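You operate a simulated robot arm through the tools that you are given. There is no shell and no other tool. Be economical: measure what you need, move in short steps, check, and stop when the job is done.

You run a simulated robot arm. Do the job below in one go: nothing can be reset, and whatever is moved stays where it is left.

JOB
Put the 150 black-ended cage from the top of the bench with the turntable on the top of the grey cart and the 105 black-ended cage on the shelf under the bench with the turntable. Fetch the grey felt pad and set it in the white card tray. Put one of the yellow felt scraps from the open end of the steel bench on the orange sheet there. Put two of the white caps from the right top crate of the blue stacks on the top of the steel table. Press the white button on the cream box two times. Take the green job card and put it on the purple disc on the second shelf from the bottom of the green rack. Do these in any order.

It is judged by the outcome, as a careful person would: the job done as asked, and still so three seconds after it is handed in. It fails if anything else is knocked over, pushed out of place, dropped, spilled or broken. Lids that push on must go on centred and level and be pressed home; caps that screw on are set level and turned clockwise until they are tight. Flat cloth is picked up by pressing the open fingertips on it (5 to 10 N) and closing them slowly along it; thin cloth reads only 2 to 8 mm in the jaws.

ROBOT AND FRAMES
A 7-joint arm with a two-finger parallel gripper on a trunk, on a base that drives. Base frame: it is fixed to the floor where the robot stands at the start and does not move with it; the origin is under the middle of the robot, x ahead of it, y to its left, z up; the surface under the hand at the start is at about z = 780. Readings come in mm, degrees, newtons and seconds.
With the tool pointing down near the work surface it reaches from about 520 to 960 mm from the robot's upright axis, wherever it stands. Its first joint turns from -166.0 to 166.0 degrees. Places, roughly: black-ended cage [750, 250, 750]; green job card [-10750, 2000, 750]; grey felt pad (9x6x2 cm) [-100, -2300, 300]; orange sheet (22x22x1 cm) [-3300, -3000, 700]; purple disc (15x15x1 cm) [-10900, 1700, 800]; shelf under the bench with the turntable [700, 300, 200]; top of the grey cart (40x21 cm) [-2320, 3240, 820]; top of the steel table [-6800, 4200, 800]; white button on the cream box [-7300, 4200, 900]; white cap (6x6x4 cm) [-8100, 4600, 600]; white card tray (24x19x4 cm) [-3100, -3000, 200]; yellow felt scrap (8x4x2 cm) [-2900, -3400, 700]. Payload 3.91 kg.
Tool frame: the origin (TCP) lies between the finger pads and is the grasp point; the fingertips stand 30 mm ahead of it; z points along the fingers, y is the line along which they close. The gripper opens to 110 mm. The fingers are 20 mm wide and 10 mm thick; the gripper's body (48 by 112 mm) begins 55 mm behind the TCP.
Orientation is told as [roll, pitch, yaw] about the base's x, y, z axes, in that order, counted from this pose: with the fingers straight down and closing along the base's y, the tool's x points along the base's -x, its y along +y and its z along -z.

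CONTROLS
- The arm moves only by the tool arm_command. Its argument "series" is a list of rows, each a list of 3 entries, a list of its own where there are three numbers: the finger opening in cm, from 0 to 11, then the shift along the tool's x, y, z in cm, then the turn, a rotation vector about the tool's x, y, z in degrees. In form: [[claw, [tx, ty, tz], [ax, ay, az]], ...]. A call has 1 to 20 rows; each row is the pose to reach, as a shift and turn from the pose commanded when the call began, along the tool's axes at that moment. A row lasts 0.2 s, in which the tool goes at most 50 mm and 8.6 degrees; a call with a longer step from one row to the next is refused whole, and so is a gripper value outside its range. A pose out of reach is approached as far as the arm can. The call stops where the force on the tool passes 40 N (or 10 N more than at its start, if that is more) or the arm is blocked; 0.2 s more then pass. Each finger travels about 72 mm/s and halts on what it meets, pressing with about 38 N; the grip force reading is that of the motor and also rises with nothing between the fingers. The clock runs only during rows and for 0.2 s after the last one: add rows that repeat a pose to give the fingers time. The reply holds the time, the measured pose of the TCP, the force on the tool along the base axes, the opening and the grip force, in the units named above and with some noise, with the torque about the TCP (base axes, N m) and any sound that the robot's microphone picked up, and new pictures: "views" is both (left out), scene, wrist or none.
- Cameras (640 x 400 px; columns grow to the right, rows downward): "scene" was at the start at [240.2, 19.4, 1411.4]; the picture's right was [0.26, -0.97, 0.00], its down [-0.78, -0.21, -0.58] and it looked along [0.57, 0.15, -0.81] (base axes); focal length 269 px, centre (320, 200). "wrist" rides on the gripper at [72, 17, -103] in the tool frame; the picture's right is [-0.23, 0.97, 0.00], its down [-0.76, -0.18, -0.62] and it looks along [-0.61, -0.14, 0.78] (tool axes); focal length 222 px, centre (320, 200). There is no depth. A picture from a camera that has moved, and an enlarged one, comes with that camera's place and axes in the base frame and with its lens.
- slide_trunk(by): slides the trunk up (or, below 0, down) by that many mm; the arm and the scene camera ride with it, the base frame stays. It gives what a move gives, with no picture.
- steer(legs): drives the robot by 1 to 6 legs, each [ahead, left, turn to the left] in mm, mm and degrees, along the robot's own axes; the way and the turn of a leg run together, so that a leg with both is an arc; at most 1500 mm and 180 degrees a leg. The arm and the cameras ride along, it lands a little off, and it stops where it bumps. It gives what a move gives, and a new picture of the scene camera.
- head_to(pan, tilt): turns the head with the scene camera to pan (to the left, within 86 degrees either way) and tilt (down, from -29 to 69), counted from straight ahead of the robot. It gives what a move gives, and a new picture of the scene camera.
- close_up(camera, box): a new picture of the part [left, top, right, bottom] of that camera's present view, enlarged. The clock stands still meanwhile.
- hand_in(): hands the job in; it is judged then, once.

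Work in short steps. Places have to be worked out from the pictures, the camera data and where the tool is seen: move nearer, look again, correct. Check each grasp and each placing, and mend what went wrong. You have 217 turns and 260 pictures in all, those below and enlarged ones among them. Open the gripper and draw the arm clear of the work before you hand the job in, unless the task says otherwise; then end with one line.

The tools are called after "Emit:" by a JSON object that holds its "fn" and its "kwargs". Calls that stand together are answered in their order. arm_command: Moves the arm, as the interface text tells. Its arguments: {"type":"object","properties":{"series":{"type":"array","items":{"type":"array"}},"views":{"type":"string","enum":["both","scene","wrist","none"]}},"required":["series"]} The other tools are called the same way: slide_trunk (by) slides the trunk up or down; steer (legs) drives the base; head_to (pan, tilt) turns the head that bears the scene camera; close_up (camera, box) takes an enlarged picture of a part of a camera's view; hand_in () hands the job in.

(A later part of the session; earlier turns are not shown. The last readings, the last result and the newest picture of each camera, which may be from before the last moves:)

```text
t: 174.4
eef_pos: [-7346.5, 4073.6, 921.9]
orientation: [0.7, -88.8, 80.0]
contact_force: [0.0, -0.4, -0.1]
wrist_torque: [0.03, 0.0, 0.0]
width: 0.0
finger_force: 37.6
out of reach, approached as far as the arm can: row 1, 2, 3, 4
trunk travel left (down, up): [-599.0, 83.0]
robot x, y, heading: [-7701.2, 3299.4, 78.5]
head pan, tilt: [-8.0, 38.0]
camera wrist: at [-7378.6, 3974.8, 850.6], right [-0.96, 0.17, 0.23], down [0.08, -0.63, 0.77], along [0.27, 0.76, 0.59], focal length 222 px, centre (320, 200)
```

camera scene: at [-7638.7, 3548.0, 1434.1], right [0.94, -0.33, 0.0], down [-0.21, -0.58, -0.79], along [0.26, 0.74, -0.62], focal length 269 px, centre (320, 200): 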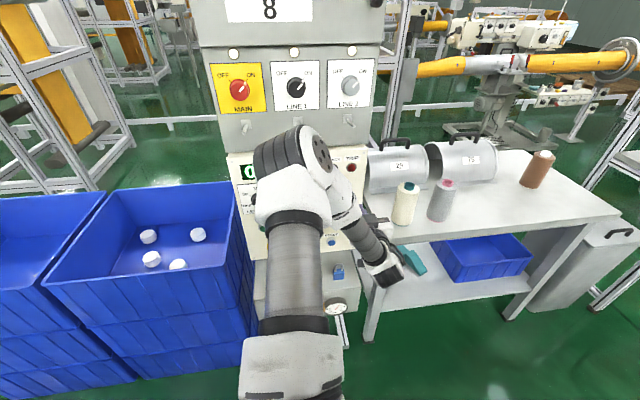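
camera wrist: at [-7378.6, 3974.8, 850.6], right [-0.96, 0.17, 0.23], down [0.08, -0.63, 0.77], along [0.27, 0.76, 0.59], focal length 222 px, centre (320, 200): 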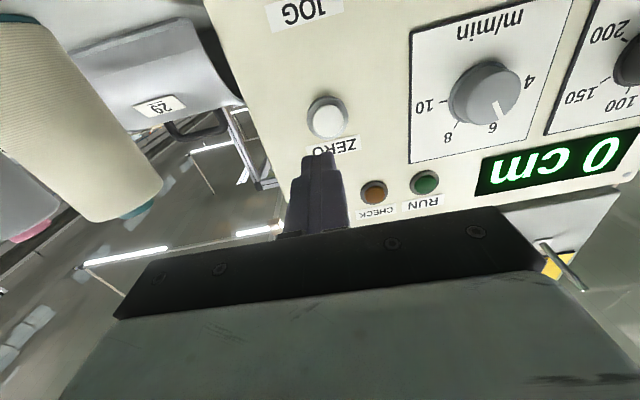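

The arm is at a limit pulling upward; a lower trunk should help. I retract 50 mm, raise the hand 120 mm, then lower the trunk.

Emit:
{"fn": "arm_command", "kwargs": {"series": [[0, [0, 0, -2.5], [0, 0, 0]], [0, [0, 0, -5], [0, 0, 0]], [0, [-4, 0, -5], [0, 0, 0]], [0, [-8, 0, -5], [0, 0, 0]], [0, [-12, 0, -5], [0, 0, 0]], [0, [-12, 0, -5], [0, 0, 0]]], "views": "none"}}

Emit:
{"fn": "slide_trunk", "kwargs": {"by": -150}}

```text
t: 175.8
eef_pos: [-7354.3, 4025.5, 1042.2]
orientation: [0.7, -89.1, 79.0]
contact_force: [0.4, 0.1, -0.2]
wrist_torque: [0.0, 0.0, 0.02]
width: 0.0
finger_force: 37.6
trunk travel left (down, up): [-599.0, 83.0]
robot x, y, heading: [-7700.7, 3295.3, 78.4]
head pan, tilt: [-8.0, 38.0]
```

```text
t: 177.5
eef_pos: [-7353.8, 4026.2, 891.4]
orientation: [-1.2, -89.2, 81.1]
contact_force: [0.4, 1.3, 0.5]
wrist_torque: [0.0, 0.0, 0.02]
width: 0.0
finger_force: 37.8
trunk travel left (down, up): [-449.0, 233.0]
robot x, y, heading: [-7696.0, 3299.1, 78.4]
head pan, tilt: [-8.0, 38.0]
```

Emit:
{"fn": "arm_command", "kwargs": {"series": [[0, [-1.9, 0, 0], [0, 0, 0]], [0, [-1.9, 0, 2.5], [0, 0, 0]], [0, [-1.9, 0, 2.5], [0, 0, 0]]], "views": "wrist"}}

```text
t: 178.3
eef_pos: [-7348.5, 4052.3, 909.4]
orientation: [0.6, -89.2, 79.4]
contact_force: [-0.3, -0.6, 0.5]
wrist_torque: [-0.01, -0.02, 0.01]
width: 0.0
finger_force: 38.1
trunk travel left (down, up): [-449.0, 233.0]
robot x, y, heading: [-7699.6, 3297.7, 78.2]
head pan, tilt: [-8.0, 38.0]
camera wrist: at [-7381.7, 3952.6, 838.7], right [-0.96, 0.17, 0.23], down [0.07, -0.63, 0.77], along [0.28, 0.75, 0.6], focal length 222 px, centre (320, 200)
```

wrist: 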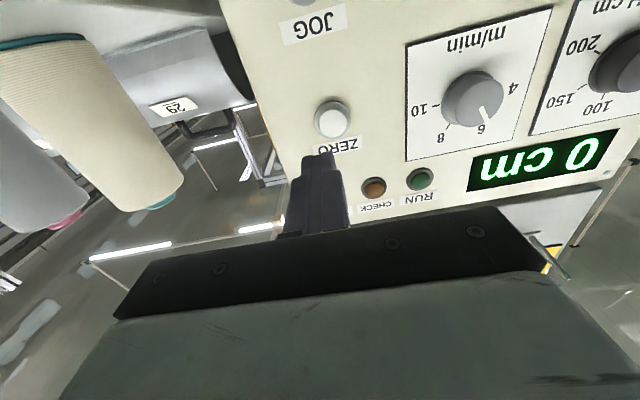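

Button at (-7337,4172,911). Align (10 mm left, 2 mm up) and advance 70 mm.

Emit:
{"fn": "arm_command", "kwargs": {"series": [[0, [-0.2, 1.0, 0], [0, 0, 0]], [0, [-0.2, 1.0, 3], [0, 0, 0]], [0, [-0.2, 1.0, 5.5], [0, 0, 0]], [0, [-0.2, 1.0, 7], [0, 0, 0]], [0, [-0.2, 1.0, 7], [0, 0, 0]]], "views": "wrist"}}

```text
t: 179.5
eef_pos: [-7347.2, 4123.1, 912.6]
orientation: [-1.4, -89.2, 81.4]
contact_force: [-0.2, 0.2, 0.5]
wrist_torque: [0.03, 0.0, 0.01]
width: 0.0
finger_force: 37.3
trunk travel left (down, up): [-449.0, 233.0]
robot x, y, heading: [-7702.3, 3300.9, 78.6]
head pan, tilt: [-8.0, 38.0]
camera wrist: at [-7380.0, 4023.6, 840.6], right [-0.96, 0.17, 0.23], down [0.07, -0.63, 0.77], along [0.28, 0.75, 0.6], focal length 222 px, centre (320, 200)
```

wrist: 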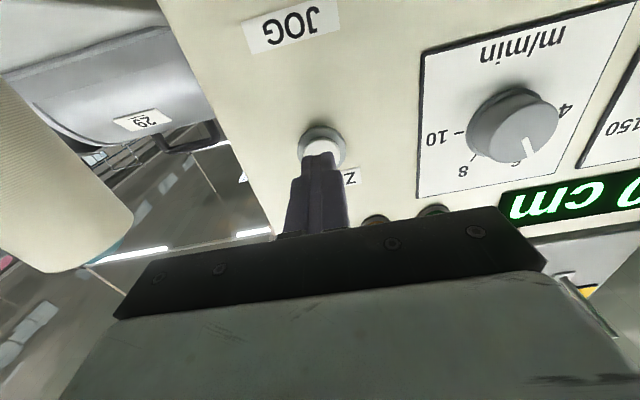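

Emit:
{"fn": "arm_command", "kwargs": {"series": [[0, [0, 0, 0.6], [0, 0, 0]], [0, [0, 0, 1.0], [0, 0, 0]], [0, [0, 0, 1.3], [0, 0, 0]], [0, [0, 0, 1.6], [0, 0, 0]], [0, [0, 0, 1.6], [0, 0, 0]]], "views": "wrist"}}

```text
t: 180.7
eef_pos: [-7345.6, 4137.7, 911.2]
orientation: [-0.7, -89.1, 80.6]
contact_force: [0.8, -0.5, -1.1]
wrist_torque: [-0.01, -0.03, -0.04]
width: 0.0
finger_force: 38.0
trunk travel left (down, up): [-449.0, 233.0]
robot x, y, heading: [-7701.0, 3297.3, 78.4]
head pan, tilt: [-8.0, 38.0]
camera wrist: at [-7377.9, 4038.5, 840.0], right [-0.96, 0.17, 0.23], down [0.07, -0.63, 0.77], along [0.28, 0.75, 0.6], focal length 222 px, centre (320, 200)
```

wrist: 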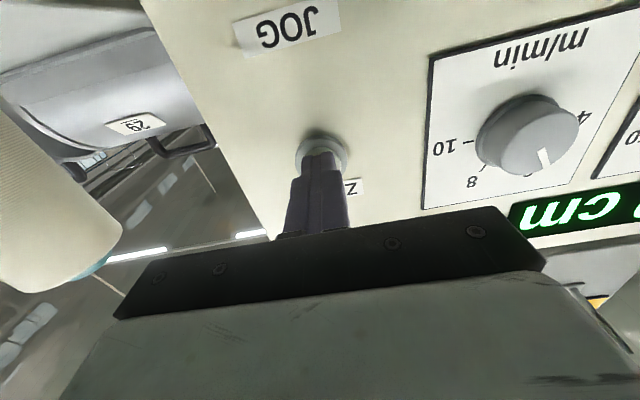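

Nearly touching. Continue in 2 mm steps.

Emit:
{"fn": "arm_command", "kwargs": {"series": [[0, [0, 0, 0.2], [0, 0, 0]], [0, [0, 0, 0.4], [0, 0, 0]], [0, [0, 0, 0.6], [0, 0, 0]], [0, [0, 0, 0.8], [0, 0, 0]], [0, [0, 0, 0.8], [0, 0, 0]]], "views": "none"}}

```text
t: 181.9
eef_pos: [-7344.2, 4143.4, 911.5]
orientation: [-1.6, -89.2, 81.4]
contact_force: [-9.5, -16.7, -2.0]
wrist_torque: [0.07, -0.09, 0.11]
width: 0.3
finger_force: 38.1
trunk travel left (down, up): [-449.0, 233.0]
robot x, y, heading: [-7696.7, 3297.8, 78.5]
head pan, tilt: [-8.0, 38.0]
heard: click
```

A click: first press. Retract 20 mm to release.

Emit:
{"fn": "arm_command", "kwargs": {"series": [[0, [0, 0, -1], [0, 0, 0]], [0, [0, 0, -2], [0, 0, 0]], [0, [0, 0, -2], [0, 0, 0]]], "views": "wrist"}}

```text
t: 182.7
eef_pos: [-7345.9, 4123.5, 911.2]
orientation: [-1.8, -89.2, 81.6]
contact_force: [0.5, 0.6, 0.9]
wrist_torque: [0.05, -0.01, -0.01]
width: 0.0
finger_force: 37.4
trunk travel left (down, up): [-449.0, 233.0]
robot x, y, heading: [-7700.4, 3299.1, 78.4]
head pan, tilt: [-8.0, 38.0]
camera wrist: at [-7379.7, 4025.4, 839.9], right [-0.96, 0.17, 0.23], down [0.07, -0.63, 0.77], along [0.28, 0.75, 0.6], focal length 222 px, centre (320, 200)
```

wrist: 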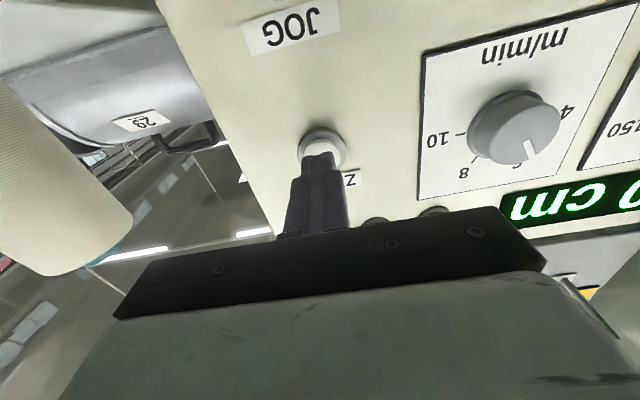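

Second press, same depth.

Emit:
{"fn": "arm_command", "kwargs": {"series": [[0, [0, 0, 1], [0, 0, 0]], [0, [0, 0, 1.5], [0, 0, 0]], [0, [0, 0, 1.8], [0, 0, 0]], [0, [0, 0, 2.0], [0, 0, 0]], [0, [0, 0, 2.2], [0, 0, 0]], [0, [0, 0, 2.4], [0, 0, 0]], [0, [0, 0, 2.4], [0, 0, 0]]], "views": "none"}}

```text
t: 184.2
eef_pos: [-7342.7, 4143.9, 910.9]
orientation: [0.5, -89.1, 79.3]
contact_force: [-13.5, -26.4, 3.9]
wrist_torque: [0.29, -0.07, 0.24]
width: 0.1
finger_force: 37.7
trunk travel left (down, up): [-449.0, 233.0]
robot x, y, heading: [-7703.9, 3295.6, 78.3]
head pan, tilt: [-8.0, 38.0]
heard: click
stopped in row 7: the force on the tool passed its limit at 42 N (the readings are from after the stop); the commanded pose is now the measured one
```

Second click: button done. I retract, raise the trunk and return the hand to pointing down.

Emit:
{"fn": "arm_command", "kwargs": {"series": [[0, [0, 0, -4], [0, 0, 0]], [0, [0, 0, -8], [0, 0, 0]], [0, [0, 0, -12], [0, 0, 0]], [0, [0, 0, -12], [0, 0, 0]]], "views": "none"}}

Emit:
{"fn": "slide_trunk", "kwargs": {"by": 176}}

Emit:
{"fn": "arm_command", "kwargs": {"series": [[0, [-0.5, 0, -0.5], [0, 8, 0]], [0, [-1, 0, -1.5], [0, 16, 0]], [0, [-1.5, 0, -2.5], [0, 24, 0]], [0, [-2, 0, -3.5], [0, 32, 0]], [0, [-2, 0, -4.5], [0, 40, 0]], [0, [-2, 0, -5.5], [0, 48, 0]], [0, [-2, 0, -6.5], [0, 56, 0]], [0, [-2, 0, -7.5], [0, 64, 0]], [0, [-2, 0, -8.5], [0, 72, 0]], [0, [-2, 0, -9.5], [0, 80, 0]], [0, [-2, 0, -10.5], [0, 88, 0]], [0, [-2, 0, -10.5], [0, 89.2, 0]], [0, [-2, 0, -10.5], [0, 89.2, 0]]], "views": "none"}}

```text
t: 185.2
eef_pos: [-7365.0, 4028.4, 912.5]
orientation: [0.9, -88.9, 78.9]
contact_force: [-0.6, -0.6, 0.8]
wrist_torque: [0.04, 0.05, 0.0]
width: 0.0
finger_force: 37.6
trunk travel left (down, up): [-449.0, 233.0]
robot x, y, heading: [-7701.3, 3301.8, 78.3]
head pan, tilt: [-8.0, 38.0]
```

```text
t: 187.1
eef_pos: [-7364.8, 4029.4, 1088.4]
orientation: [1.1, -89.0, 78.8]
contact_force: [0.6, 0.3, 0.1]
wrist_torque: [0.0, -0.01, 0.02]
width: 0.0
finger_force: 37.6
trunk travel left (down, up): [-625.0, 57.0]
robot x, y, heading: [-7701.8, 3299.2, 78.4]
head pan, tilt: [-8.0, 38.0]
```

```text
t: 189.9
eef_pos: [-7383.7, 3925.9, 1111.4]
orientation: [0.0, 0.3, 79.8]
contact_force: [1.0, 0.2, 0.7]
wrist_torque: [0.03, 0.04, 0.02]
width: 0.3
finger_force: 37.6
trunk travel left (down, up): [-625.0, 57.0]
robot x, y, heading: [-7701.1, 3300.6, 78.6]
head pan, tilt: [-8.0, 38.0]
```

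Move the hand left, then drive left and ahead to the crates.

Emit:
{"fn": "arm_command", "kwargs": {"series": [[3, [0, 4.5, 0], [0, 0, 0]], [6, [0, 9, 0], [0, 0, 0]], [9, [0, 13.5, 0], [0, 0, 0]], [11, [0, 18, 0], [0, 0, 0]], [11, [0, 20, 0], [0, 0, 0]], [11, [0, 20, 0], [0, 0, 0]]], "views": "none"}}

Emit:
{"fn": "steer", "kwargs": {"legs": [[0, 320, 0], [220, 0, 0]]}}

Emit:
{"fn": "head_to", "kwargs": {"pan": 0, "tilt": 45}}

```text
t: 191.3
eef_pos: [-7580.1, 3963.1, 1112.8]
orientation: [0.1, 0.1, 79.7]
contact_force: [-0.5, 0.3, -0.8]
wrist_torque: [0.01, -0.02, -0.04]
width: 110.3
finger_force: 0.1
trunk travel left (down, up): [-625.0, 57.0]
robot x, y, heading: [-7699.9, 3298.8, 78.4]
head pan, tilt: [-8.0, 38.0]
```

```text
t: 195.7
eef_pos: [-7843.7, 4245.7, 1112.2]
orientation: [0.0, 0.3, 79.5]
contact_force: [-0.2, 0.2, -1.3]
wrist_torque: [-0.01, 0.0, -0.01]
width: 110.0
finger_force: 0.0
trunk travel left (down, up): [-625.0, 57.0]
robot x, y, heading: [-7970.5, 3579.4, 78.1]
head pan, tilt: [-8.0, 38.0]
camera scene: at [-7905.1, 3831.4, 1433.9], right [0.94, -0.34, 0.0], down [-0.21, -0.58, -0.79], along [0.27, 0.74, -0.62], focal length 269 px, centre (320, 200)
```

scene: 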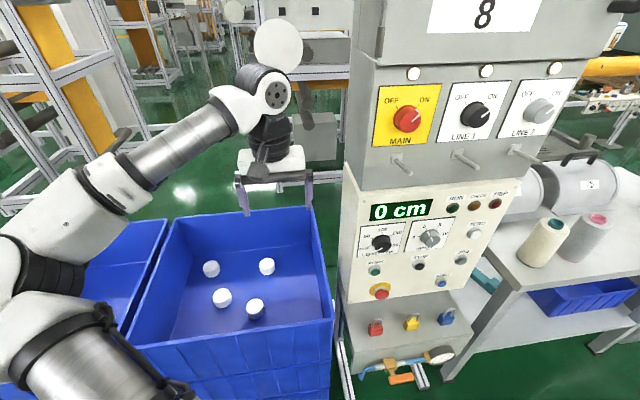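

```text
t: 196.4
eef_pos: [-7844.6, 4246.1, 1113.1]
orientation: [0.0, 0.2, 79.5]
contact_force: [0.3, -0.3, 0.2]
wrist_torque: [-0.02, 0.02, 0.02]
width: 109.9
finger_force: 0.0
trunk travel left (down, up): [-625.0, 57.0]
robot x, y, heading: [-7966.1, 3582.1, 78.2]
head pan, tilt: [0.0, 45.0]
camera scene: at [-7917.8, 3828.9, 1423.9], right [0.98, -0.2, 0.0], down [-0.14, -0.69, -0.71], along [0.14, 0.69, -0.71], focal length 269 px, centre (320, 200)
```

scene: 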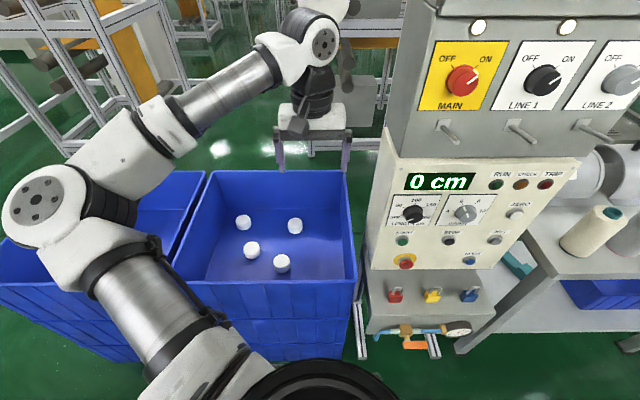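

Caps triangulate to about z≈541: d(-7949,4390), b(-8058,4472), c(-7877,4559), a(-8092,4623). I hover over the crate to look with the wrist camera.

Emit:
{"fn": "arm_command", "kwargs": {"series": [[11, [-3.4, 3, 0], [0, 0, 0]], [11, [-6.8, 6, 0], [0, 0, 0]], [11, [-10.2, 9, 0], [0, 0, 0]], [11, [-13.4, 12.1, 0], [0, 0, 0]], [11, [-13.4, 12.1, 4], [0, 0, 0]], [11, [-13.4, 12.1, 8], [0, 0, 0]], [11, [-13.4, 12.1, 12], [0, 0, 0]], [11, [-13.4, 12.1, 12], [0, 0, 0]]]}}

```text
t: 198.2
eef_pos: [-7941.3, 4397.5, 990.4]
orientation: [0.0, 0.1, 79.5]
contact_force: [-0.2, -0.5, -0.2]
wrist_torque: [0.02, 0.0, -0.01]
width: 110.0
finger_force: 0.1
trunk travel left (down, up): [-625.0, 57.0]
robot x, y, heading: [-7967.1, 3583.3, 77.9]
head pan, tilt: [0.0, 45.0]
camera scene: at [-7917.8, 3828.7, 1423.9], right [0.98, -0.2, 0.0], down [-0.14, -0.69, -0.71], along [0.14, 0.69, -0.71], focal length 269 px, centre (320, 200)
camera wrist: at [-7967.4, 4330.3, 1093.9], right [-0.92, 0.4, 0.0], down [0.31, 0.72, 0.62], along [0.25, 0.57, -0.78], focal length 222 px, centre (320, 200)
```

scene: 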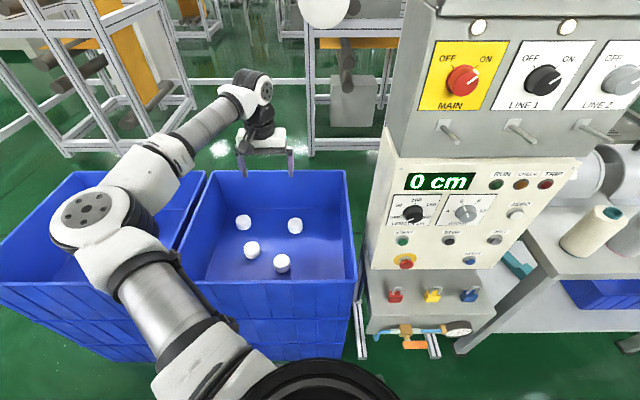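
wrist: 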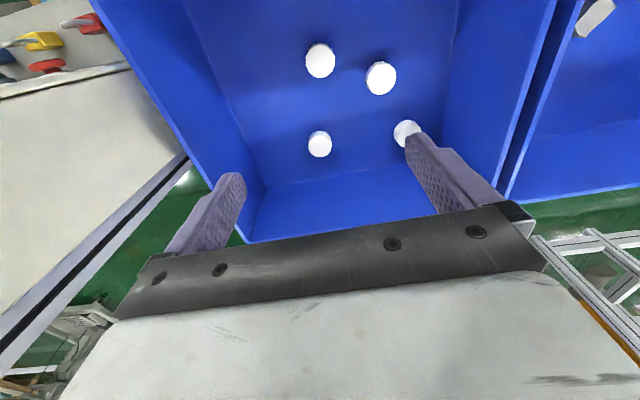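

Cap d at (-7945,4384), rim z≈700, cap centre ≈546. Descend over it to z≈650 and check.

Emit:
{"fn": "arm_command", "kwargs": {"series": [[9, [1.4, 0.1, 4], [0, 0, 0]], [9, [1.4, 0.1, 8], [0, 0, 0]], [9, [1.4, 0.1, 12], [0, 0, 0]], [9, [1.4, 0.1, 16], [0, 0, 0]], [9, [1.4, 0.1, 20], [0, 0, 0]], [9, [1.4, 0.1, 24], [0, 0, 0]], [9, [1.4, 0.1, 28], [0, 0, 0]], [9, [1.4, 0.1, 32], [0, 0, 0]], [9, [1.4, 0.1, 34], [0, 0, 0]], [9, [1.4, 0.1, 34], [0, 0, 0]]]}}

```text
t: 200.4
eef_pos: [-7942.3, 4382.7, 652.7]
orientation: [0.0, 0.1, 79.5]
contact_force: [0.0, 0.3, 0.0]
wrist_torque: [0.0, -0.03, 0.0]
width: 89.9
finger_force: 0.0
trunk travel left (down, up): [-625.0, 57.0]
robot x, y, heading: [-7967.8, 3582.2, 78.2]
head pan, tilt: [0.0, 45.0]
camera scene: at [-7917.9, 3828.9, 1423.9], right [0.98, -0.2, 0.0], down [-0.14, -0.69, -0.71], along [0.14, 0.69, -0.71], focal length 269 px, centre (320, 200)
camera wrist: at [-7969.8, 4315.9, 756.7], right [-0.92, 0.4, 0.0], down [0.31, 0.72, 0.62], along [0.25, 0.57, -0.78], focal length 222 px, centre (320, 200)
```

scene: 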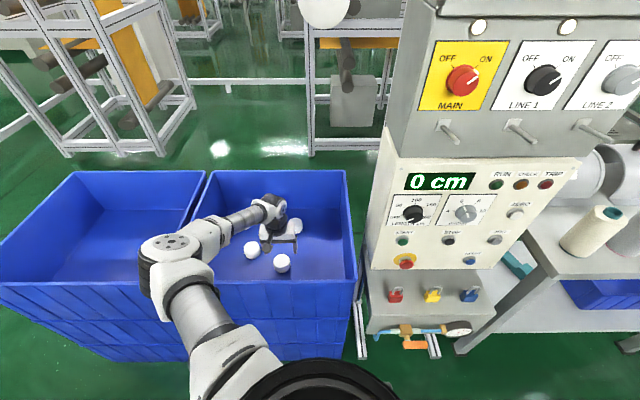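
wrist: 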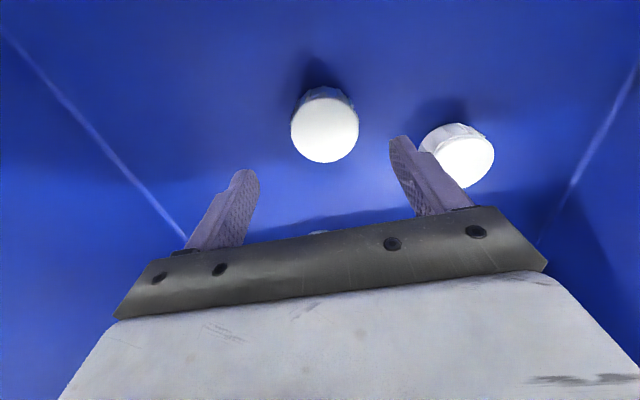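

Cap centred within a few mm. Descend 90 mm and close.

Emit:
{"fn": "arm_command", "kwargs": {"series": [[9, [0, 0.3, 4], [0, 0, 0]], [9, [0, 0.3, 7], [0, 0, 0]], [9, [0, 0.3, 8.4], [0, 0, 0]], [9, [0, 0.3, 9], [0, 0, 0]], [9, [0, 0.3, 9], [0, 0, 0]], [7.5, [0, 0.3, 9], [0, 0, 0]], [6.5, [0, 0.3, 9], [0, 0, 0]], [5.5, [0, 0.3, 9], [0, 0, 0]], [5, [0, 0.3, 9], [0, 0, 0]], [5, [0, 0.3, 9], [0, 0, 0]], [5, [0, 0.3, 9], [0, 0, 0]]], "views": "wrist"}}

```text
t: 202.8
eef_pos: [-7945.8, 4385.9, 566.0]
orientation: [0.0, 0.0, 79.5]
contact_force: [5.2, 1.3, 36.4]
wrist_torque: [-0.29, -0.38, 0.04]
width: 57.2
finger_force: 38.4
trunk travel left (down, up): [-625.0, 57.0]
robot x, y, heading: [-7972.3, 3581.4, 78.1]
head pan, tilt: [0.0, 45.0]
camera wrist: at [-7973.3, 4317.0, 669.0], right [-0.92, 0.4, 0.0], down [0.31, 0.72, 0.62], along [0.25, 0.57, -0.78], focal length 222 px, centre (320, 200)
```

wrist: 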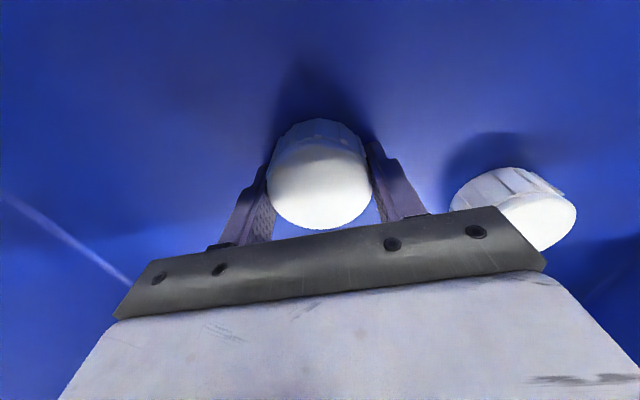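

Cap gripped (57 mm). Lift out, retract the arm, back off and drive right to the steel table.

Emit:
{"fn": "arm_command", "kwargs": {"series": [[5, [0, 0, -2], [0, 0, 0]], [5, [0, 0, -6], [0, 0, 0]], [5, [0, 0, -10.5], [0, 0, 0]], [5, [0, 0, -15], [0, 0, 0]], [5, [0, 0, -19.5], [0, 0, 0]], [5, [0, 0, -24], [0, 0, 0]], [5, [0, 0, -28.5], [0, 0, 0]], [5, [0, 0, -33], [0, 0, 0]], [5, [0, 0, -37.5], [0, 0, 0]], [5, [0, 0, -42], [0, 0, 0]], [5, [0, 0, -46.5], [0, 0, 0]], [5, [4.5, 0, -47], [0, 0, 0]], [5, [9, 0, -47], [0, 0, 0]], [5, [13.5, 0, -47], [0, 0, 0]], [5, [18, 0, -47], [0, 0, 0]], [5, [20, 0, -47], [0, 0, 0]], [5, [20, 0, -47], [0, 0, 0]]], "views": "wrist"}}

Emit:
{"fn": "steer", "kwargs": {"legs": [[-250, 0, 0], [0, -1050, 0]]}}

```text
t: 206.4
eef_pos: [-7983.1, 4187.0, 1034.5]
orientation: [0.0, 0.2, 79.5]
contact_force: [0.6, -0.4, -1.0]
wrist_torque: [-0.03, 0.05, -0.01]
width: 57.0
finger_force: 37.8
trunk travel left (down, up): [-625.0, 57.0]
robot x, y, heading: [-7967.5, 3585.1, 78.1]
head pan, tilt: [0.0, 45.0]
camera wrist: at [-8011.3, 4120.4, 1137.5], right [-0.92, 0.4, 0.0], down [0.31, 0.72, 0.62], along [0.25, 0.57, -0.78], focal length 222 px, centre (320, 200)
```

wrist: 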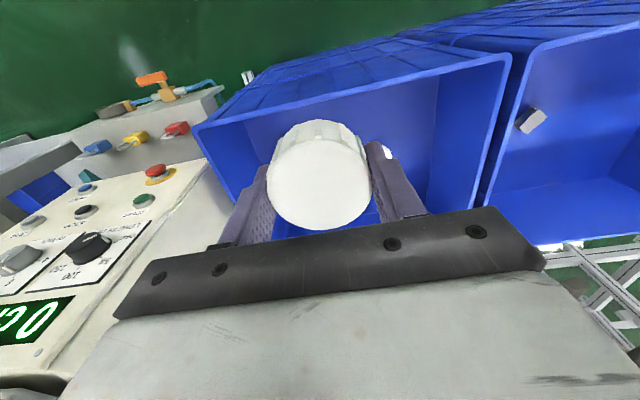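

```text
t: 216.3
eef_pos: [-7013.2, 3745.6, 1033.8]
orientation: [0.0, 0.2, 80.8]
contact_force: [-0.4, -0.5, 0.7]
wrist_torque: [0.01, 0.01, 0.0]
width: 57.4
finger_force: 38.1
trunk travel left (down, up): [-625.0, 57.0]
robot x, y, heading: [-6984.4, 3136.9, 79.5]
head pan, tilt: [0.0, 45.0]
camera scene: at [-6939.9, 3387.4, 1423.8], right [0.98, -0.18, 0.0], down [-0.13, -0.7, -0.71], along [0.13, 0.7, -0.71], focal length 269 px, centre (320, 200)
```

scene: 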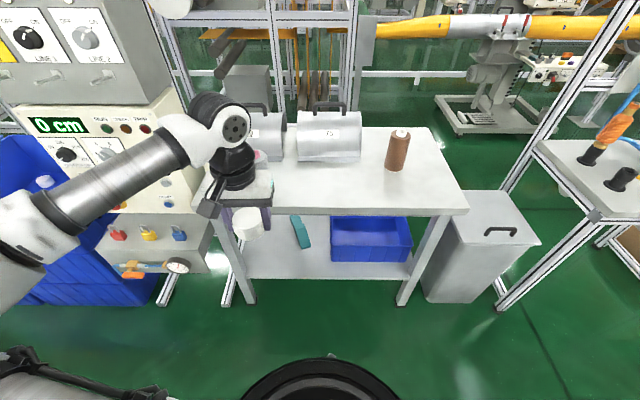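

Free front area of the table around (-6740,4010). Drive a bit right and ahead, then extend and lower.

Emit:
{"fn": "steer", "kwargs": {"legs": [[120, -220, 0]]}}

Emit:
{"fn": "arm_command", "kwargs": {"series": [[5, [-4.5, 0, 0], [0, 0, 0]], [5, [-9, 0, 0], [0, 0, 0]], [5, [-13.5, 0, 0], [0, 0, 0]], [5, [-18, 0, 0], [0, 0, 0]], [5, [-19, 0, 4], [0, 0, 0]], [5, [-19, 0, 8], [0, 0, 0]], [5, [-19, 0, 12], [0, 0, 0]], [5, [-19, 0, 12], [0, 0, 0]]]}}

```text
t: 218.6
eef_pos: [-6776.7, 3823.7, 1034.0]
orientation: [-0.1, 0.2, 80.7]
contact_force: [0.2, -0.1, -0.3]
wrist_torque: [0.01, 0.03, 0.0]
width: 57.2
finger_force: 38.4
trunk travel left (down, up): [-625.0, 57.0]
robot x, y, heading: [-6749.5, 3219.6, 79.6]
head pan, tilt: [0.0, 45.0]
camera scene: at [-6704.4, 3466.9, 1423.8], right [0.98, -0.18, 0.0], down [-0.13, -0.7, -0.71], along [0.13, 0.69, -0.71], focal length 269 px, centre (320, 200)
```

scene: 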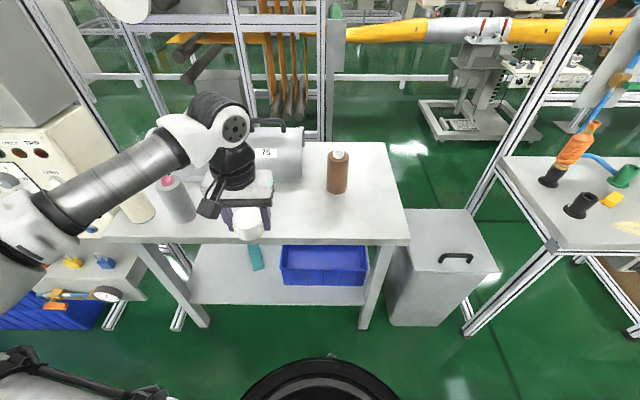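

```text
t: 220.4
eef_pos: [-6746.4, 4010.7, 913.3]
orientation: [-0.1, 0.2, 80.7]
contact_force: [0.2, -1.2, -0.1]
wrist_torque: [0.0, 0.01, 0.02]
width: 57.0
finger_force: 37.8
trunk travel left (down, up): [-625.0, 57.0]
robot x, y, heading: [-6750.6, 3219.8, 79.4]
head pan, tilt: [0.0, 45.0]
camera scene: at [-6704.7, 3466.6, 1423.9], right [0.98, -0.18, 0.0], down [-0.13, -0.69, -0.71], along [0.13, 0.7, -0.71], focal length 269 px, centre (320, 200)
camera wrist: at [-6773.6, 3942.9, 1016.3], right [-0.92, 0.38, 0.0], down [0.3, 0.72, 0.62], along [0.24, 0.57, -0.78], focal length 222 px, centre (320, 200)
```

scene: 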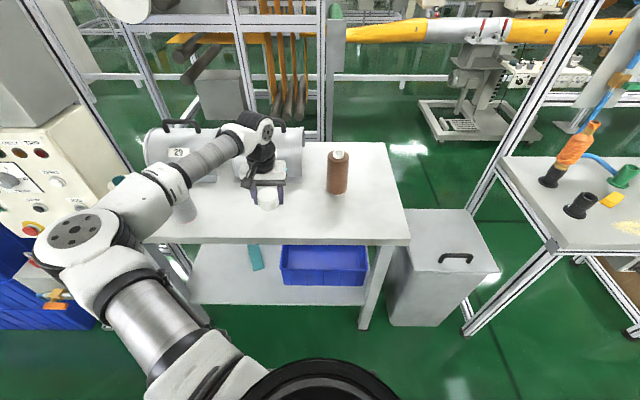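
wrist: 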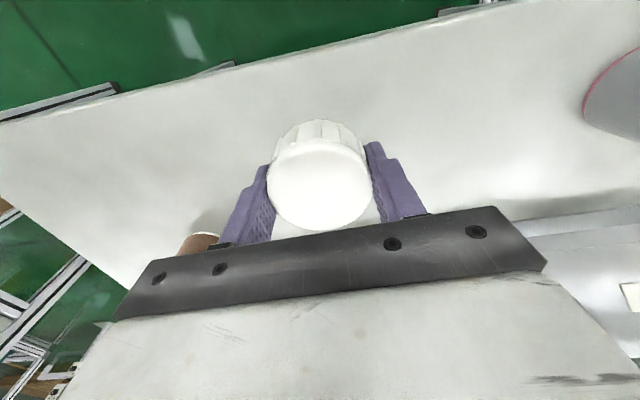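

Emit:
{"fn": "arm_command", "kwargs": {"series": [[5, [0, 0, 4], [0, 0, 0]], [5, [0, 0, 7], [0, 0, 0]], [5, [0, 0, 7.6], [0, 0, 0]], [5, [0, 0, 8.0], [0, 0, 0]], [5, [0, 0, 8.3], [0, 0, 0]], [5, [0, 0, 8.3], [0, 0, 0]]], "views": "none"}}

```text
t: 221.8
eef_pos: [-6747.7, 4010.5, 830.1]
orientation: [0.0, 0.2, 80.6]
contact_force: [-0.3, -0.8, 1.5]
wrist_torque: [-0.01, -0.06, -0.02]
width: 57.1
finger_force: 38.2
trunk travel left (down, up): [-625.0, 57.0]
robot x, y, heading: [-6753.0, 3218.9, 79.5]
head pan, tilt: [0.0, 45.0]
```

Emit:
{"fn": "arm_command", "kwargs": {"series": [[5, [0, 0, 0.3], [0, 0, 0]], [5, [0, 0, 0.6], [0, 0, 0]], [5, [0, 0, 0.9], [0, 0, 0]], [5, [0, 0, 0.9], [0, 0, 0]]], "views": "none"}}

```text
t: 222.5
eef_pos: [-6748.4, 4010.2, 830.4]
orientation: [-0.1, -0.4, 80.7]
contact_force: [-0.1, -8.4, 21.4]
wrist_torque: [-0.54, -0.3, -0.25]
width: 57.0
finger_force: 38.0
trunk travel left (down, up): [-625.0, 57.0]
robot x, y, heading: [-6750.0, 3216.4, 79.6]
head pan, tilt: [0.0, 45.0]
stopped in row 3: the force on the tool passed its limit at 44 N (the readings are from after the stop); the commanded pose is now the measured one
```

On the table. Open slowly and rise.

Emit:
{"fn": "arm_command", "kwargs": {"series": [[5.8, [0, 0, -0.1], [0, 0, 0]], [6.3, [0, 0, -0.1], [0, 0, 0]], [7, [0, 0, -0.1], [0, 0, 0]], [8.5, [0, 0, -0.1], [0, 0, 0]], [8.5, [0, 0, -0.1], [0, 0, 0]], [8.5, [0, 0, -3], [0, 0, 0]], [8.5, [0, 0, -7], [0, 0, 0]], [8.5, [0, 0, -11], [0, 0, 0]], [8.5, [0, 0, -15], [0, 0, 0]], [8.5, [0, 0, -20], [0, 0, 0]], [8.5, [4.5, 0, -20], [0, 0, 0]], [8.5, [9, 0, -20], [0, 0, 0]], [8.5, [13.5, 0, -20], [0, 0, 0]], [8.5, [18, 0, -20], [0, 0, 0]], [8.5, [19, 0, -20], [0, 0, 0]], [8.5, [19, 0, -20], [0, 0, 0]]], "views": "scene"}}

```text
t: 223.5
eef_pos: [-6757.5, 4011.7, 830.4]
orientation: [0.7, -0.3, 81.3]
contact_force: [-10.2, -7.9, 17.0]
wrist_torque: [-0.52, -0.47, -0.55]
width: 80.7
finger_force: 0.0
trunk travel left (down, up): [-625.0, 57.0]
robot x, y, heading: [-6752.8, 3218.2, 79.4]
head pan, tilt: [0.0, 45.0]
stopped in row 4: the force on the tool passed its limit at 41 N (the readings are from after the stop); the commanded pose is now the measured one
camera scene: at [-6706.4, 3464.6, 1424.2], right [0.98, -0.18, 0.0], down [-0.13, -0.69, -0.71], along [0.13, 0.7, -0.71], focal length 269 px, centre (320, 200)
```

scene: 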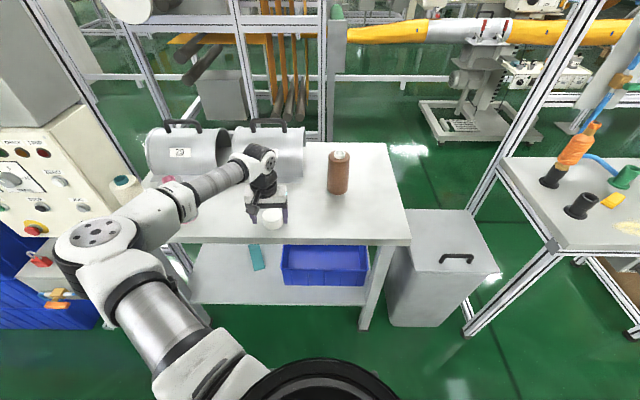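

Fingers rub on the table; I rise straight up now.

Emit:
{"fn": "arm_command", "kwargs": {"series": [[8, [0, 0, -0.5], [0, 0, 0]], [8.5, [0, 0, -1.5], [0, 0, 0]], [8.5, [0, 0, -4], [0, 0, 0]], [8.5, [0, 0, -8], [0, 0, 0]], [8.5, [0, 0, -12], [0, 0, 0]], [8.5, [0, 0, -16], [0, 0, 0]], [8.5, [0, 0, -20], [0, 0, 0]], [8.5, [4.5, 0, -20], [0, 0, 0]], [8.5, [9, 0, -20], [0, 0, 0]], [8.5, [13.5, 0, -20], [0, 0, 0]], [8.5, [18, 0, -20], [0, 0, 0]], [8.5, [19, 0, -20], [0, 0, 0]], [8.5, [19, 0, -20], [0, 0, 0]]]}}

```text
t: 226.3
eef_pos: [-6780.8, 3823.5, 1029.1]
orientation: [0.4, -0.2, 81.2]
contact_force: [0.5, 0.7, 0.2]
wrist_torque: [-0.01, 0.02, -0.02]
width: 85.1
finger_force: 0.0
trunk travel left (down, up): [-625.0, 57.0]
robot x, y, heading: [-6749.9, 3219.8, 79.6]
head pan, tilt: [0.0, 45.0]
camera scene: at [-6705.5, 3466.8, 1423.9], right [0.98, -0.18, 0.0], down [-0.13, -0.7, -0.71], along [0.13, 0.7, -0.71], focal length 269 px, centre (320, 200)
camera wrist: at [-6806.6, 3755.1, 1131.0], right [-0.93, 0.37, 0.01], down [0.3, 0.72, 0.62], along [0.23, 0.58, -0.78], focal length 222 px, centre (320, 200)
```

scene: 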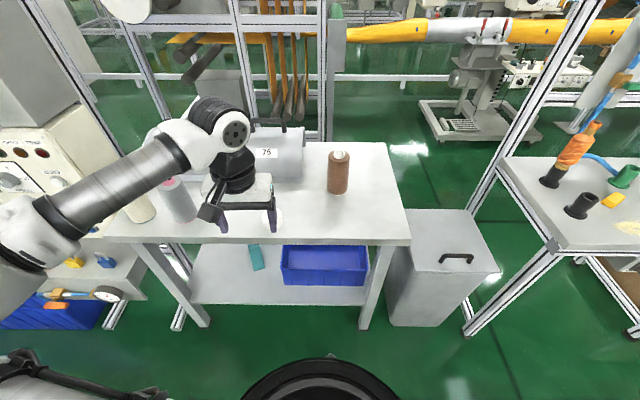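
wrist: 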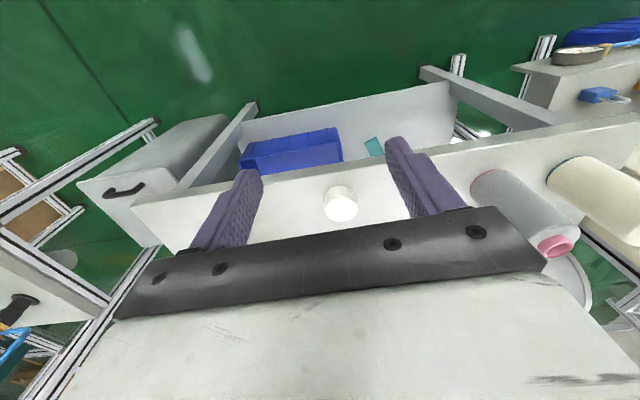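

Cap 1 stands on the table. Back to the crate for a second cap (b).

Emit:
{"fn": "steer", "kwargs": {"legs": [[-90, 0, 0], [0, 1260, 0], [240, 0, 0]]}}

```text
t: 238.5
eef_pos: [-8006.8, 4200.0, 1027.9]
orientation: [0.5, -0.1, 81.1]
contact_force: [0.5, 0.8, -0.1]
wrist_torque: [0.0, 0.02, -0.01]
width: 85.1
finger_force: 0.0
trunk travel left (down, up): [-625.0, 57.0]
robot x, y, heading: [-7976.7, 3596.3, 79.5]
head pan, tilt: [0.0, 45.0]
camera scene: at [-7930.7, 3842.9, 1423.6], right [0.98, -0.18, 0.0], down [-0.13, -0.7, -0.71], along [0.13, 0.69, -0.71], focal length 269 px, centre (320, 200)
```

scene: 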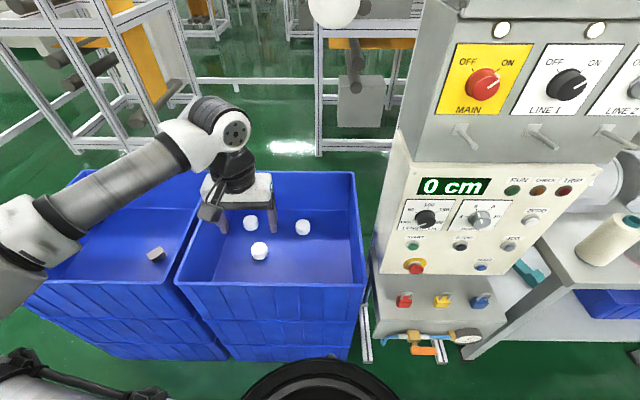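

Emit:
{"fn": "arm_command", "kwargs": {"series": [[9, [-4.3, 1.4, 0], [0, 0, 0]], [9, [-8.6, 2.8, 0], [0, 0, 0]], [9, [-12.9, 4.2, 0], [0, 0, 0]], [9, [-17.2, 5.6, 0], [0, 0, 0]], [9, [-21.5, 7, 0], [0, 0, 0]], [9, [-25.5, 8.4, 0], [0, 0, 0]], [9, [-25.5, 8.4, 4.5], [0, 0, 0]], [9, [-25.5, 8.4, 9], [0, 0, 0]], [9, [-25.5, 8.4, 13.5], [0, 0, 0]], [9, [-25.5, 8.4, 18], [0, 0, 0]], [9, [-25.5, 8.4, 22.5], [0, 0, 0]], [9, [-25.5, 8.4, 27], [0, 0, 0]], [9, [-25.5, 8.4, 31.5], [0, 0, 0]], [9, [-25.5, 8.4, 35], [0, 0, 0]], [9, [-25.5, 8.4, 37], [0, 0, 0]], [9, [-25.5, 8.4, 37], [0, 0, 0]]]}}

```text
t: 241.9
eef_pos: [-8053.4, 4464.8, 678.5]
orientation: [0.5, -0.3, 81.2]
contact_force: [-0.5, -0.4, 0.7]
wrist_torque: [0.0, -0.02, 0.01]
width: 90.3
finger_force: 0.0
out of reach, approached as far as the arm can: row 15, 16
trunk travel left (down, up): [-625.0, 57.0]
robot x, y, heading: [-7975.3, 3595.0, 79.4]
head pan, tilt: [0.0, 45.0]
camera scene: at [-7930.8, 3842.2, 1423.8], right [0.98, -0.18, 0.0], down [-0.13, -0.7, -0.71], along [0.13, 0.7, -0.71], focal length 269 px, centre (320, 200)
camera wrist: at [-8077.4, 4395.2, 782.0], right [-0.93, 0.37, 0.01], down [0.3, 0.72, 0.62], along [0.23, 0.58, -0.78], focal length 222 px, centre (320, 200)
```

scene: 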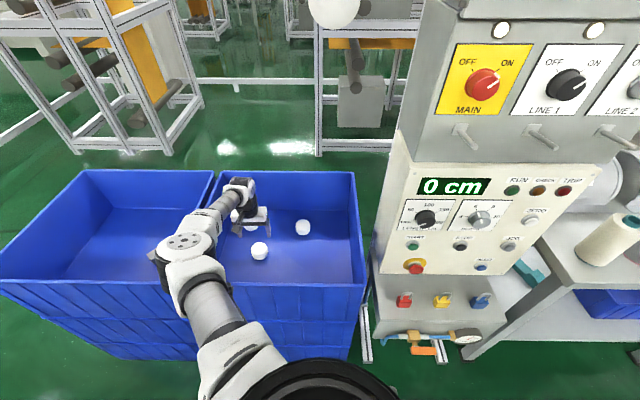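
wrist: 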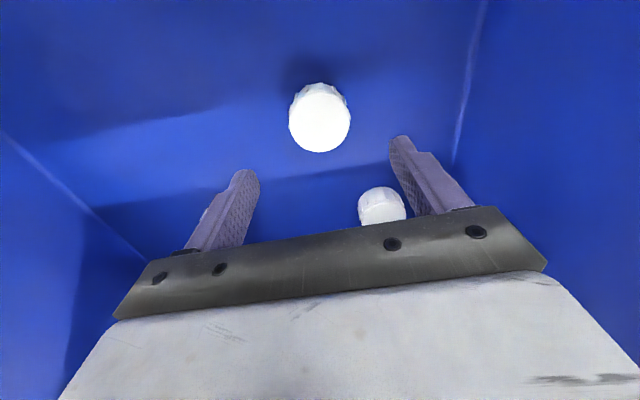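

Arm near its limit; the cap is centred. I lower the trunk 100 mm for the rest.

Emit:
{"fn": "slide_trunk", "kwargs": {"by": -100}}

```text
t: 243.2
eef_pos: [-8053.5, 4465.3, 579.0]
orientation: [0.5, -0.3, 81.2]
contact_force: [0.3, -0.2, 0.4]
wrist_torque: [-0.01, 0.0, 0.01]
width: 90.2
finger_force: 0.3
trunk travel left (down, up): [-525.0, 157.0]
robot x, y, heading: [-7979.5, 3595.6, 79.6]
head pan, tilt: [0.0, 45.0]
```

Emit:
{"fn": "arm_command", "kwargs": {"series": [[9, [0.4, 0, 0.6], [0, 0, 0]], [7.5, [0.4, 0, 0.6], [0, 0, 0]], [6.5, [0.4, 0, 0.6], [0, 0, 0]], [5.5, [0.4, 0, 0.6], [0, 0, 0]], [5, [0.4, 0, 0.6], [0, 0, 0]], [5, [0.4, 0, 0.6], [0, 0, 0]], [5, [0.4, 0, 0.6], [0, 0, 0]]], "views": "wrist"}}

```text
t: 244.8
eef_pos: [-8053.4, 4461.2, 573.1]
orientation: [0.5, -0.2, 81.2]
contact_force: [0.2, -0.6, -0.1]
wrist_torque: [-0.02, 0.0, 0.04]
width: 57.3
finger_force: 38.0
trunk travel left (down, up): [-525.0, 157.0]
robot x, y, heading: [-7983.0, 3592.2, 79.5]
head pan, tilt: [0.0, 45.0]
camera wrist: at [-8078.6, 4391.0, 676.1], right [-0.93, 0.37, 0.01], down [0.3, 0.72, 0.62], along [0.23, 0.58, -0.78], focal length 222 px, centre (320, 200)
```

wrist: 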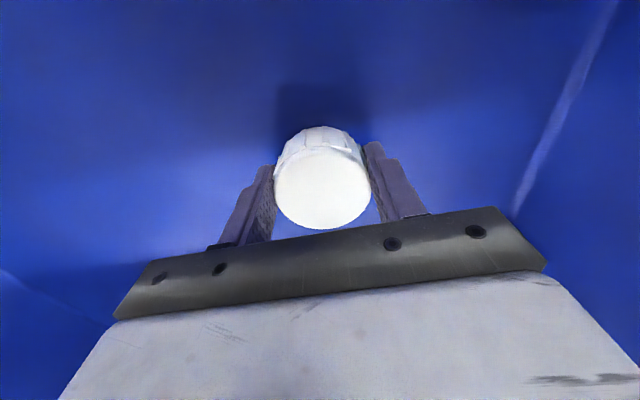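

Gripped. Lift out and retract, raise the trunk, drive back to the table (next spot right of cap 1).

Emit:
{"fn": "arm_command", "kwargs": {"series": [[5, [0, 0, -3], [0, 0, 0]], [5, [0, 0, -7.5], [0, 0, 0]], [5, [0, 0, -12], [0, 0, 0]], [5, [0, 0, -16.5], [0, 0, 0]], [5, [0, 0, -21], [0, 0, 0]], [5, [0, 0, -25.5], [0, 0, 0]], [5, [0, 0, -30], [0, 0, 0]], [5, [0, 0, -34.5], [0, 0, 0]], [5, [0, 0, -38], [0, 0, 0]], [5, [4.3, -1.4, -38], [0, 0, 0]], [5, [8.6, -2.8, -38], [0, 0, 0]], [5, [12.9, -4.2, -38], [0, 0, 0]], [5, [17.2, -5.6, -38], [0, 0, 0]], [5, [21.5, -7, -38], [0, 0, 0]], [5, [25.5, -8.4, -38], [0, 0, 0]], [5, [25.5, -8.4, -38], [0, 0, 0]]], "views": "none"}}

Emit:
{"fn": "slide_trunk", "kwargs": {"by": 100}}

Emit:
{"fn": "steer", "kwargs": {"legs": [[-250, 0, 0], [0, -1330, 0], [90, 0, 0]]}}

```text
t: 248.2
eef_pos: [-8003.5, 4194.1, 953.3]
orientation: [0.5, -0.3, 81.2]
contact_force: [0.7, 0.5, 0.4]
wrist_torque: [0.0, -0.01, -0.02]
width: 57.0
finger_force: 37.6
trunk travel left (down, up): [-525.0, 157.0]
robot x, y, heading: [-7972.3, 3592.9, 79.7]
head pan, tilt: [0.0, 45.0]
```

```text
t: 249.5
eef_pos: [-8003.5, 4194.0, 1052.6]
orientation: [0.5, -0.2, 81.2]
contact_force: [0.0, 0.3, -0.5]
wrist_torque: [-0.02, 0.0, -0.01]
width: 57.3
finger_force: 37.9
trunk travel left (down, up): [-625.0, 57.0]
robot x, y, heading: [-7971.9, 3597.5, 79.9]
head pan, tilt: [0.0, 45.0]
```

```text
t: 262.2
eef_pos: [-6708.1, 3771.8, 1051.2]
orientation: [0.5, -0.2, 79.6]
contact_force: [0.4, 0.2, -0.1]
wrist_torque: [0.0, -0.02, 0.02]
width: 57.2
finger_force: 38.1
trunk travel left (down, up): [-625.0, 57.0]
robot x, y, heading: [-6696.5, 3168.7, 77.8]
head pan, tilt: [0.0, 45.0]
camera scene: at [-6645.1, 3418.0, 1423.6], right [0.98, -0.21, 0.0], down [-0.15, -0.69, -0.71], along [0.15, 0.69, -0.71], focal length 269 px, centre (320, 200)
```

scene: 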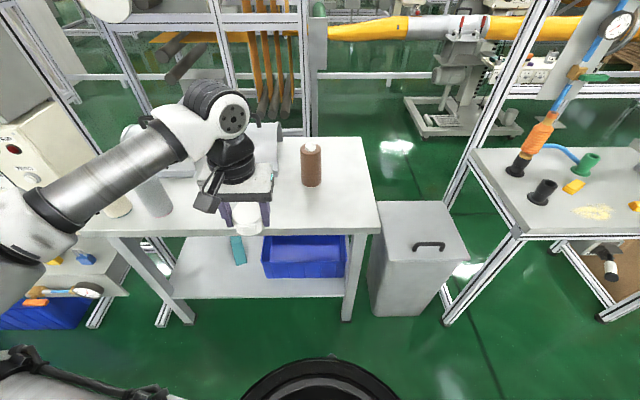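

Emit:
{"fn": "arm_command", "kwargs": {"series": [[5, [-4.5, -0.6, 0], [0, 0, 0]], [5, [-9, -1.2, 0], [0, 0, 0]], [5, [-13.5, -1.8, 0], [0, 0, 0]], [5, [-18, -2.4, 0], [0, 0, 0]], [5, [-22.2, -2.9, 1], [0, 0, 0]], [5, [-22.2, -2.9, 5], [0, 0, 0]], [5, [-22.2, -2.9, 9], [0, 0, 0]], [5, [-22.2, -2.9, 13], [0, 0, 0]], [5, [-22.2, -2.9, 13], [0, 0, 0]]]}}

```text
t: 264.2
eef_pos: [-6638.8, 3985.1, 923.8]
orientation: [0.7, -0.3, 79.6]
contact_force: [-0.5, 0.0, 0.3]
wrist_torque: [0.03, 0.01, -0.01]
width: 57.2
finger_force: 37.3
trunk travel left (down, up): [-625.0, 57.0]
robot x, y, heading: [-6699.0, 3170.6, 77.6]
head pan, tilt: [0.0, 45.0]
camera scene: at [-6645.3, 3416.7, 1423.9], right [0.98, -0.21, 0.0], down [-0.15, -0.69, -0.71], along [0.15, 0.69, -0.71], focal length 269 px, centre (320, 200)
camera wrist: at [-6666.6, 3916.6, 1026.7], right [-0.92, 0.4, 0.01], down [0.32, 0.71, 0.62], along [0.24, 0.58, -0.78], focal length 222 px, centre (320, 200)
```

scene: 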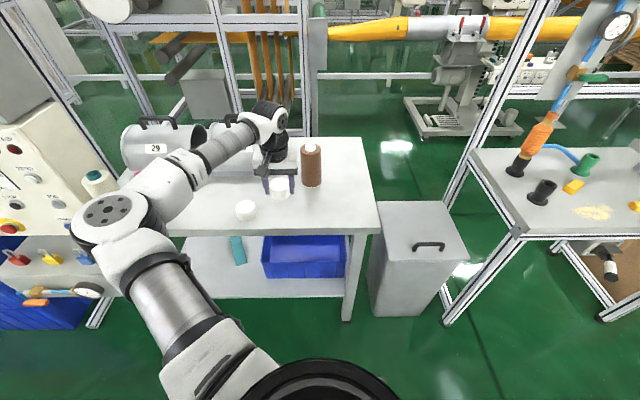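
wrist: 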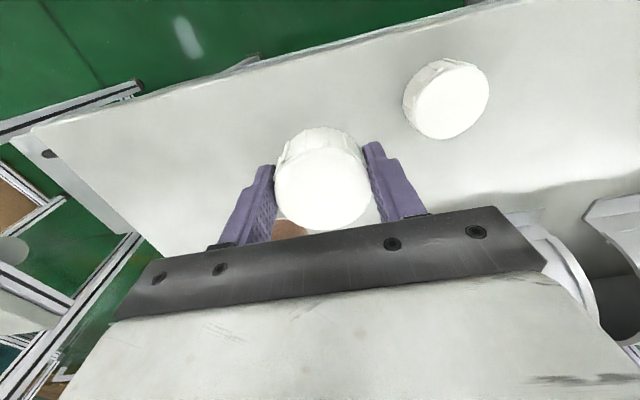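

Emit:
{"fn": "arm_command", "kwargs": {"series": [[5, [0, 0, 4], [0, 0, 0]], [5, [0, 0, 7], [0, 0, 0]], [5, [0, 0, 8], [0, 0, 0]], [5, [0, 0, 8.4], [0, 0, 0]], [5, [0, 0, 8.7], [0, 0, 0]], [5, [0, 0, 8.7], [0, 0, 0]]], "views": "none"}}

```text
t: 265.6
eef_pos: [-6641.8, 3985.2, 836.5]
orientation: [0.6, -0.3, 79.7]
contact_force: [-0.2, -0.5, 1.0]
wrist_torque: [0.0, -0.06, -0.01]
width: 57.5
finger_force: 38.4
trunk travel left (down, up): [-625.0, 57.0]
robot x, y, heading: [-6695.9, 3170.8, 78.1]
head pan, tilt: [0.0, 45.0]
```

Touching now (≈837). A small push, then release and rise.

Emit:
{"fn": "arm_command", "kwargs": {"series": [[5, [0, 0, 0.2], [0, 0, 0]], [5.8, [0, 0, 0.2], [0, 0, 0]], [6.3, [0, 0, 0.1], [0, 0, 0]], [7, [0, 0, 0], [0, 0, 0]], [8, [0, 0, -0.1], [0, 0, 0]], [8, [0, 0, -0.5], [0, 0, 0]], [8, [0, 0, -3], [0, 0, 0]], [8, [0, 0, -7], [0, 0, 0]], [8, [0, 0, -11], [0, 0, 0]], [8, [0, 0, -15], [0, 0, 0]], [8, [0, 0, -19], [0, 0, 0]], [8, [0, 0, -23], [0, 0, 0]], [8, [0, 0, -27], [0, 0, 0]], [8, [4.5, 0, -27], [0, 0, 0]], [8, [9, 0, -27], [0, 0, 0]], [8, [13.5, 0, -27], [0, 0, 0]], [8, [18, 0, -27], [0, 0, 0]], [8, [22, 3, -27], [0, 0, 0]], [8, [22, 3, -27], [0, 0, 0]]]}}

```text
t: 269.6
eef_pos: [-6709.2, 3773.7, 1106.4]
orientation: [0.5, -0.2, 79.7]
contact_force: [0.5, 0.6, 0.5]
wrist_torque: [-0.01, 0.02, -0.01]
width: 79.8
finger_force: 0.1
trunk travel left (down, up): [-625.0, 57.0]
robot x, y, heading: [-6701.6, 3174.3, 77.9]
head pan, tilt: [0.0, 45.0]
camera scene: at [-6644.9, 3417.1, 1423.8], right [0.98, -0.21, 0.0], down [-0.15, -0.69, -0.71], along [0.15, 0.69, -0.71], focal length 269 px, centre (320, 200)
camera wrist: at [-6734.9, 3705.3, 1209.3], right [-0.92, 0.4, 0.01], down [0.32, 0.71, 0.62], along [0.24, 0.58, -0.78], focal length 222 px, centre (320, 200)
```

scene: 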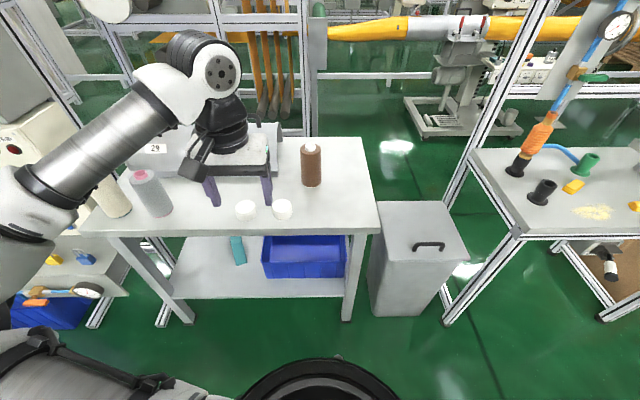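
wrist: 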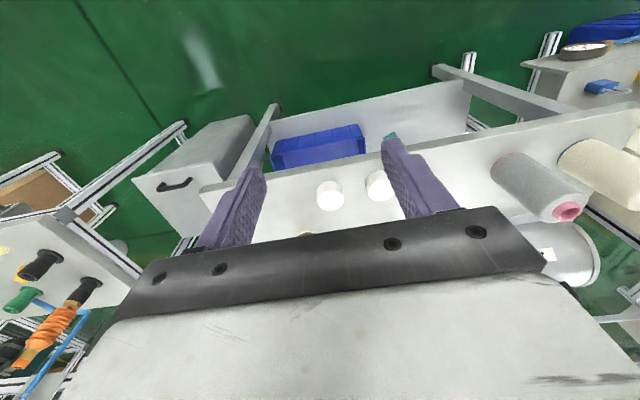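

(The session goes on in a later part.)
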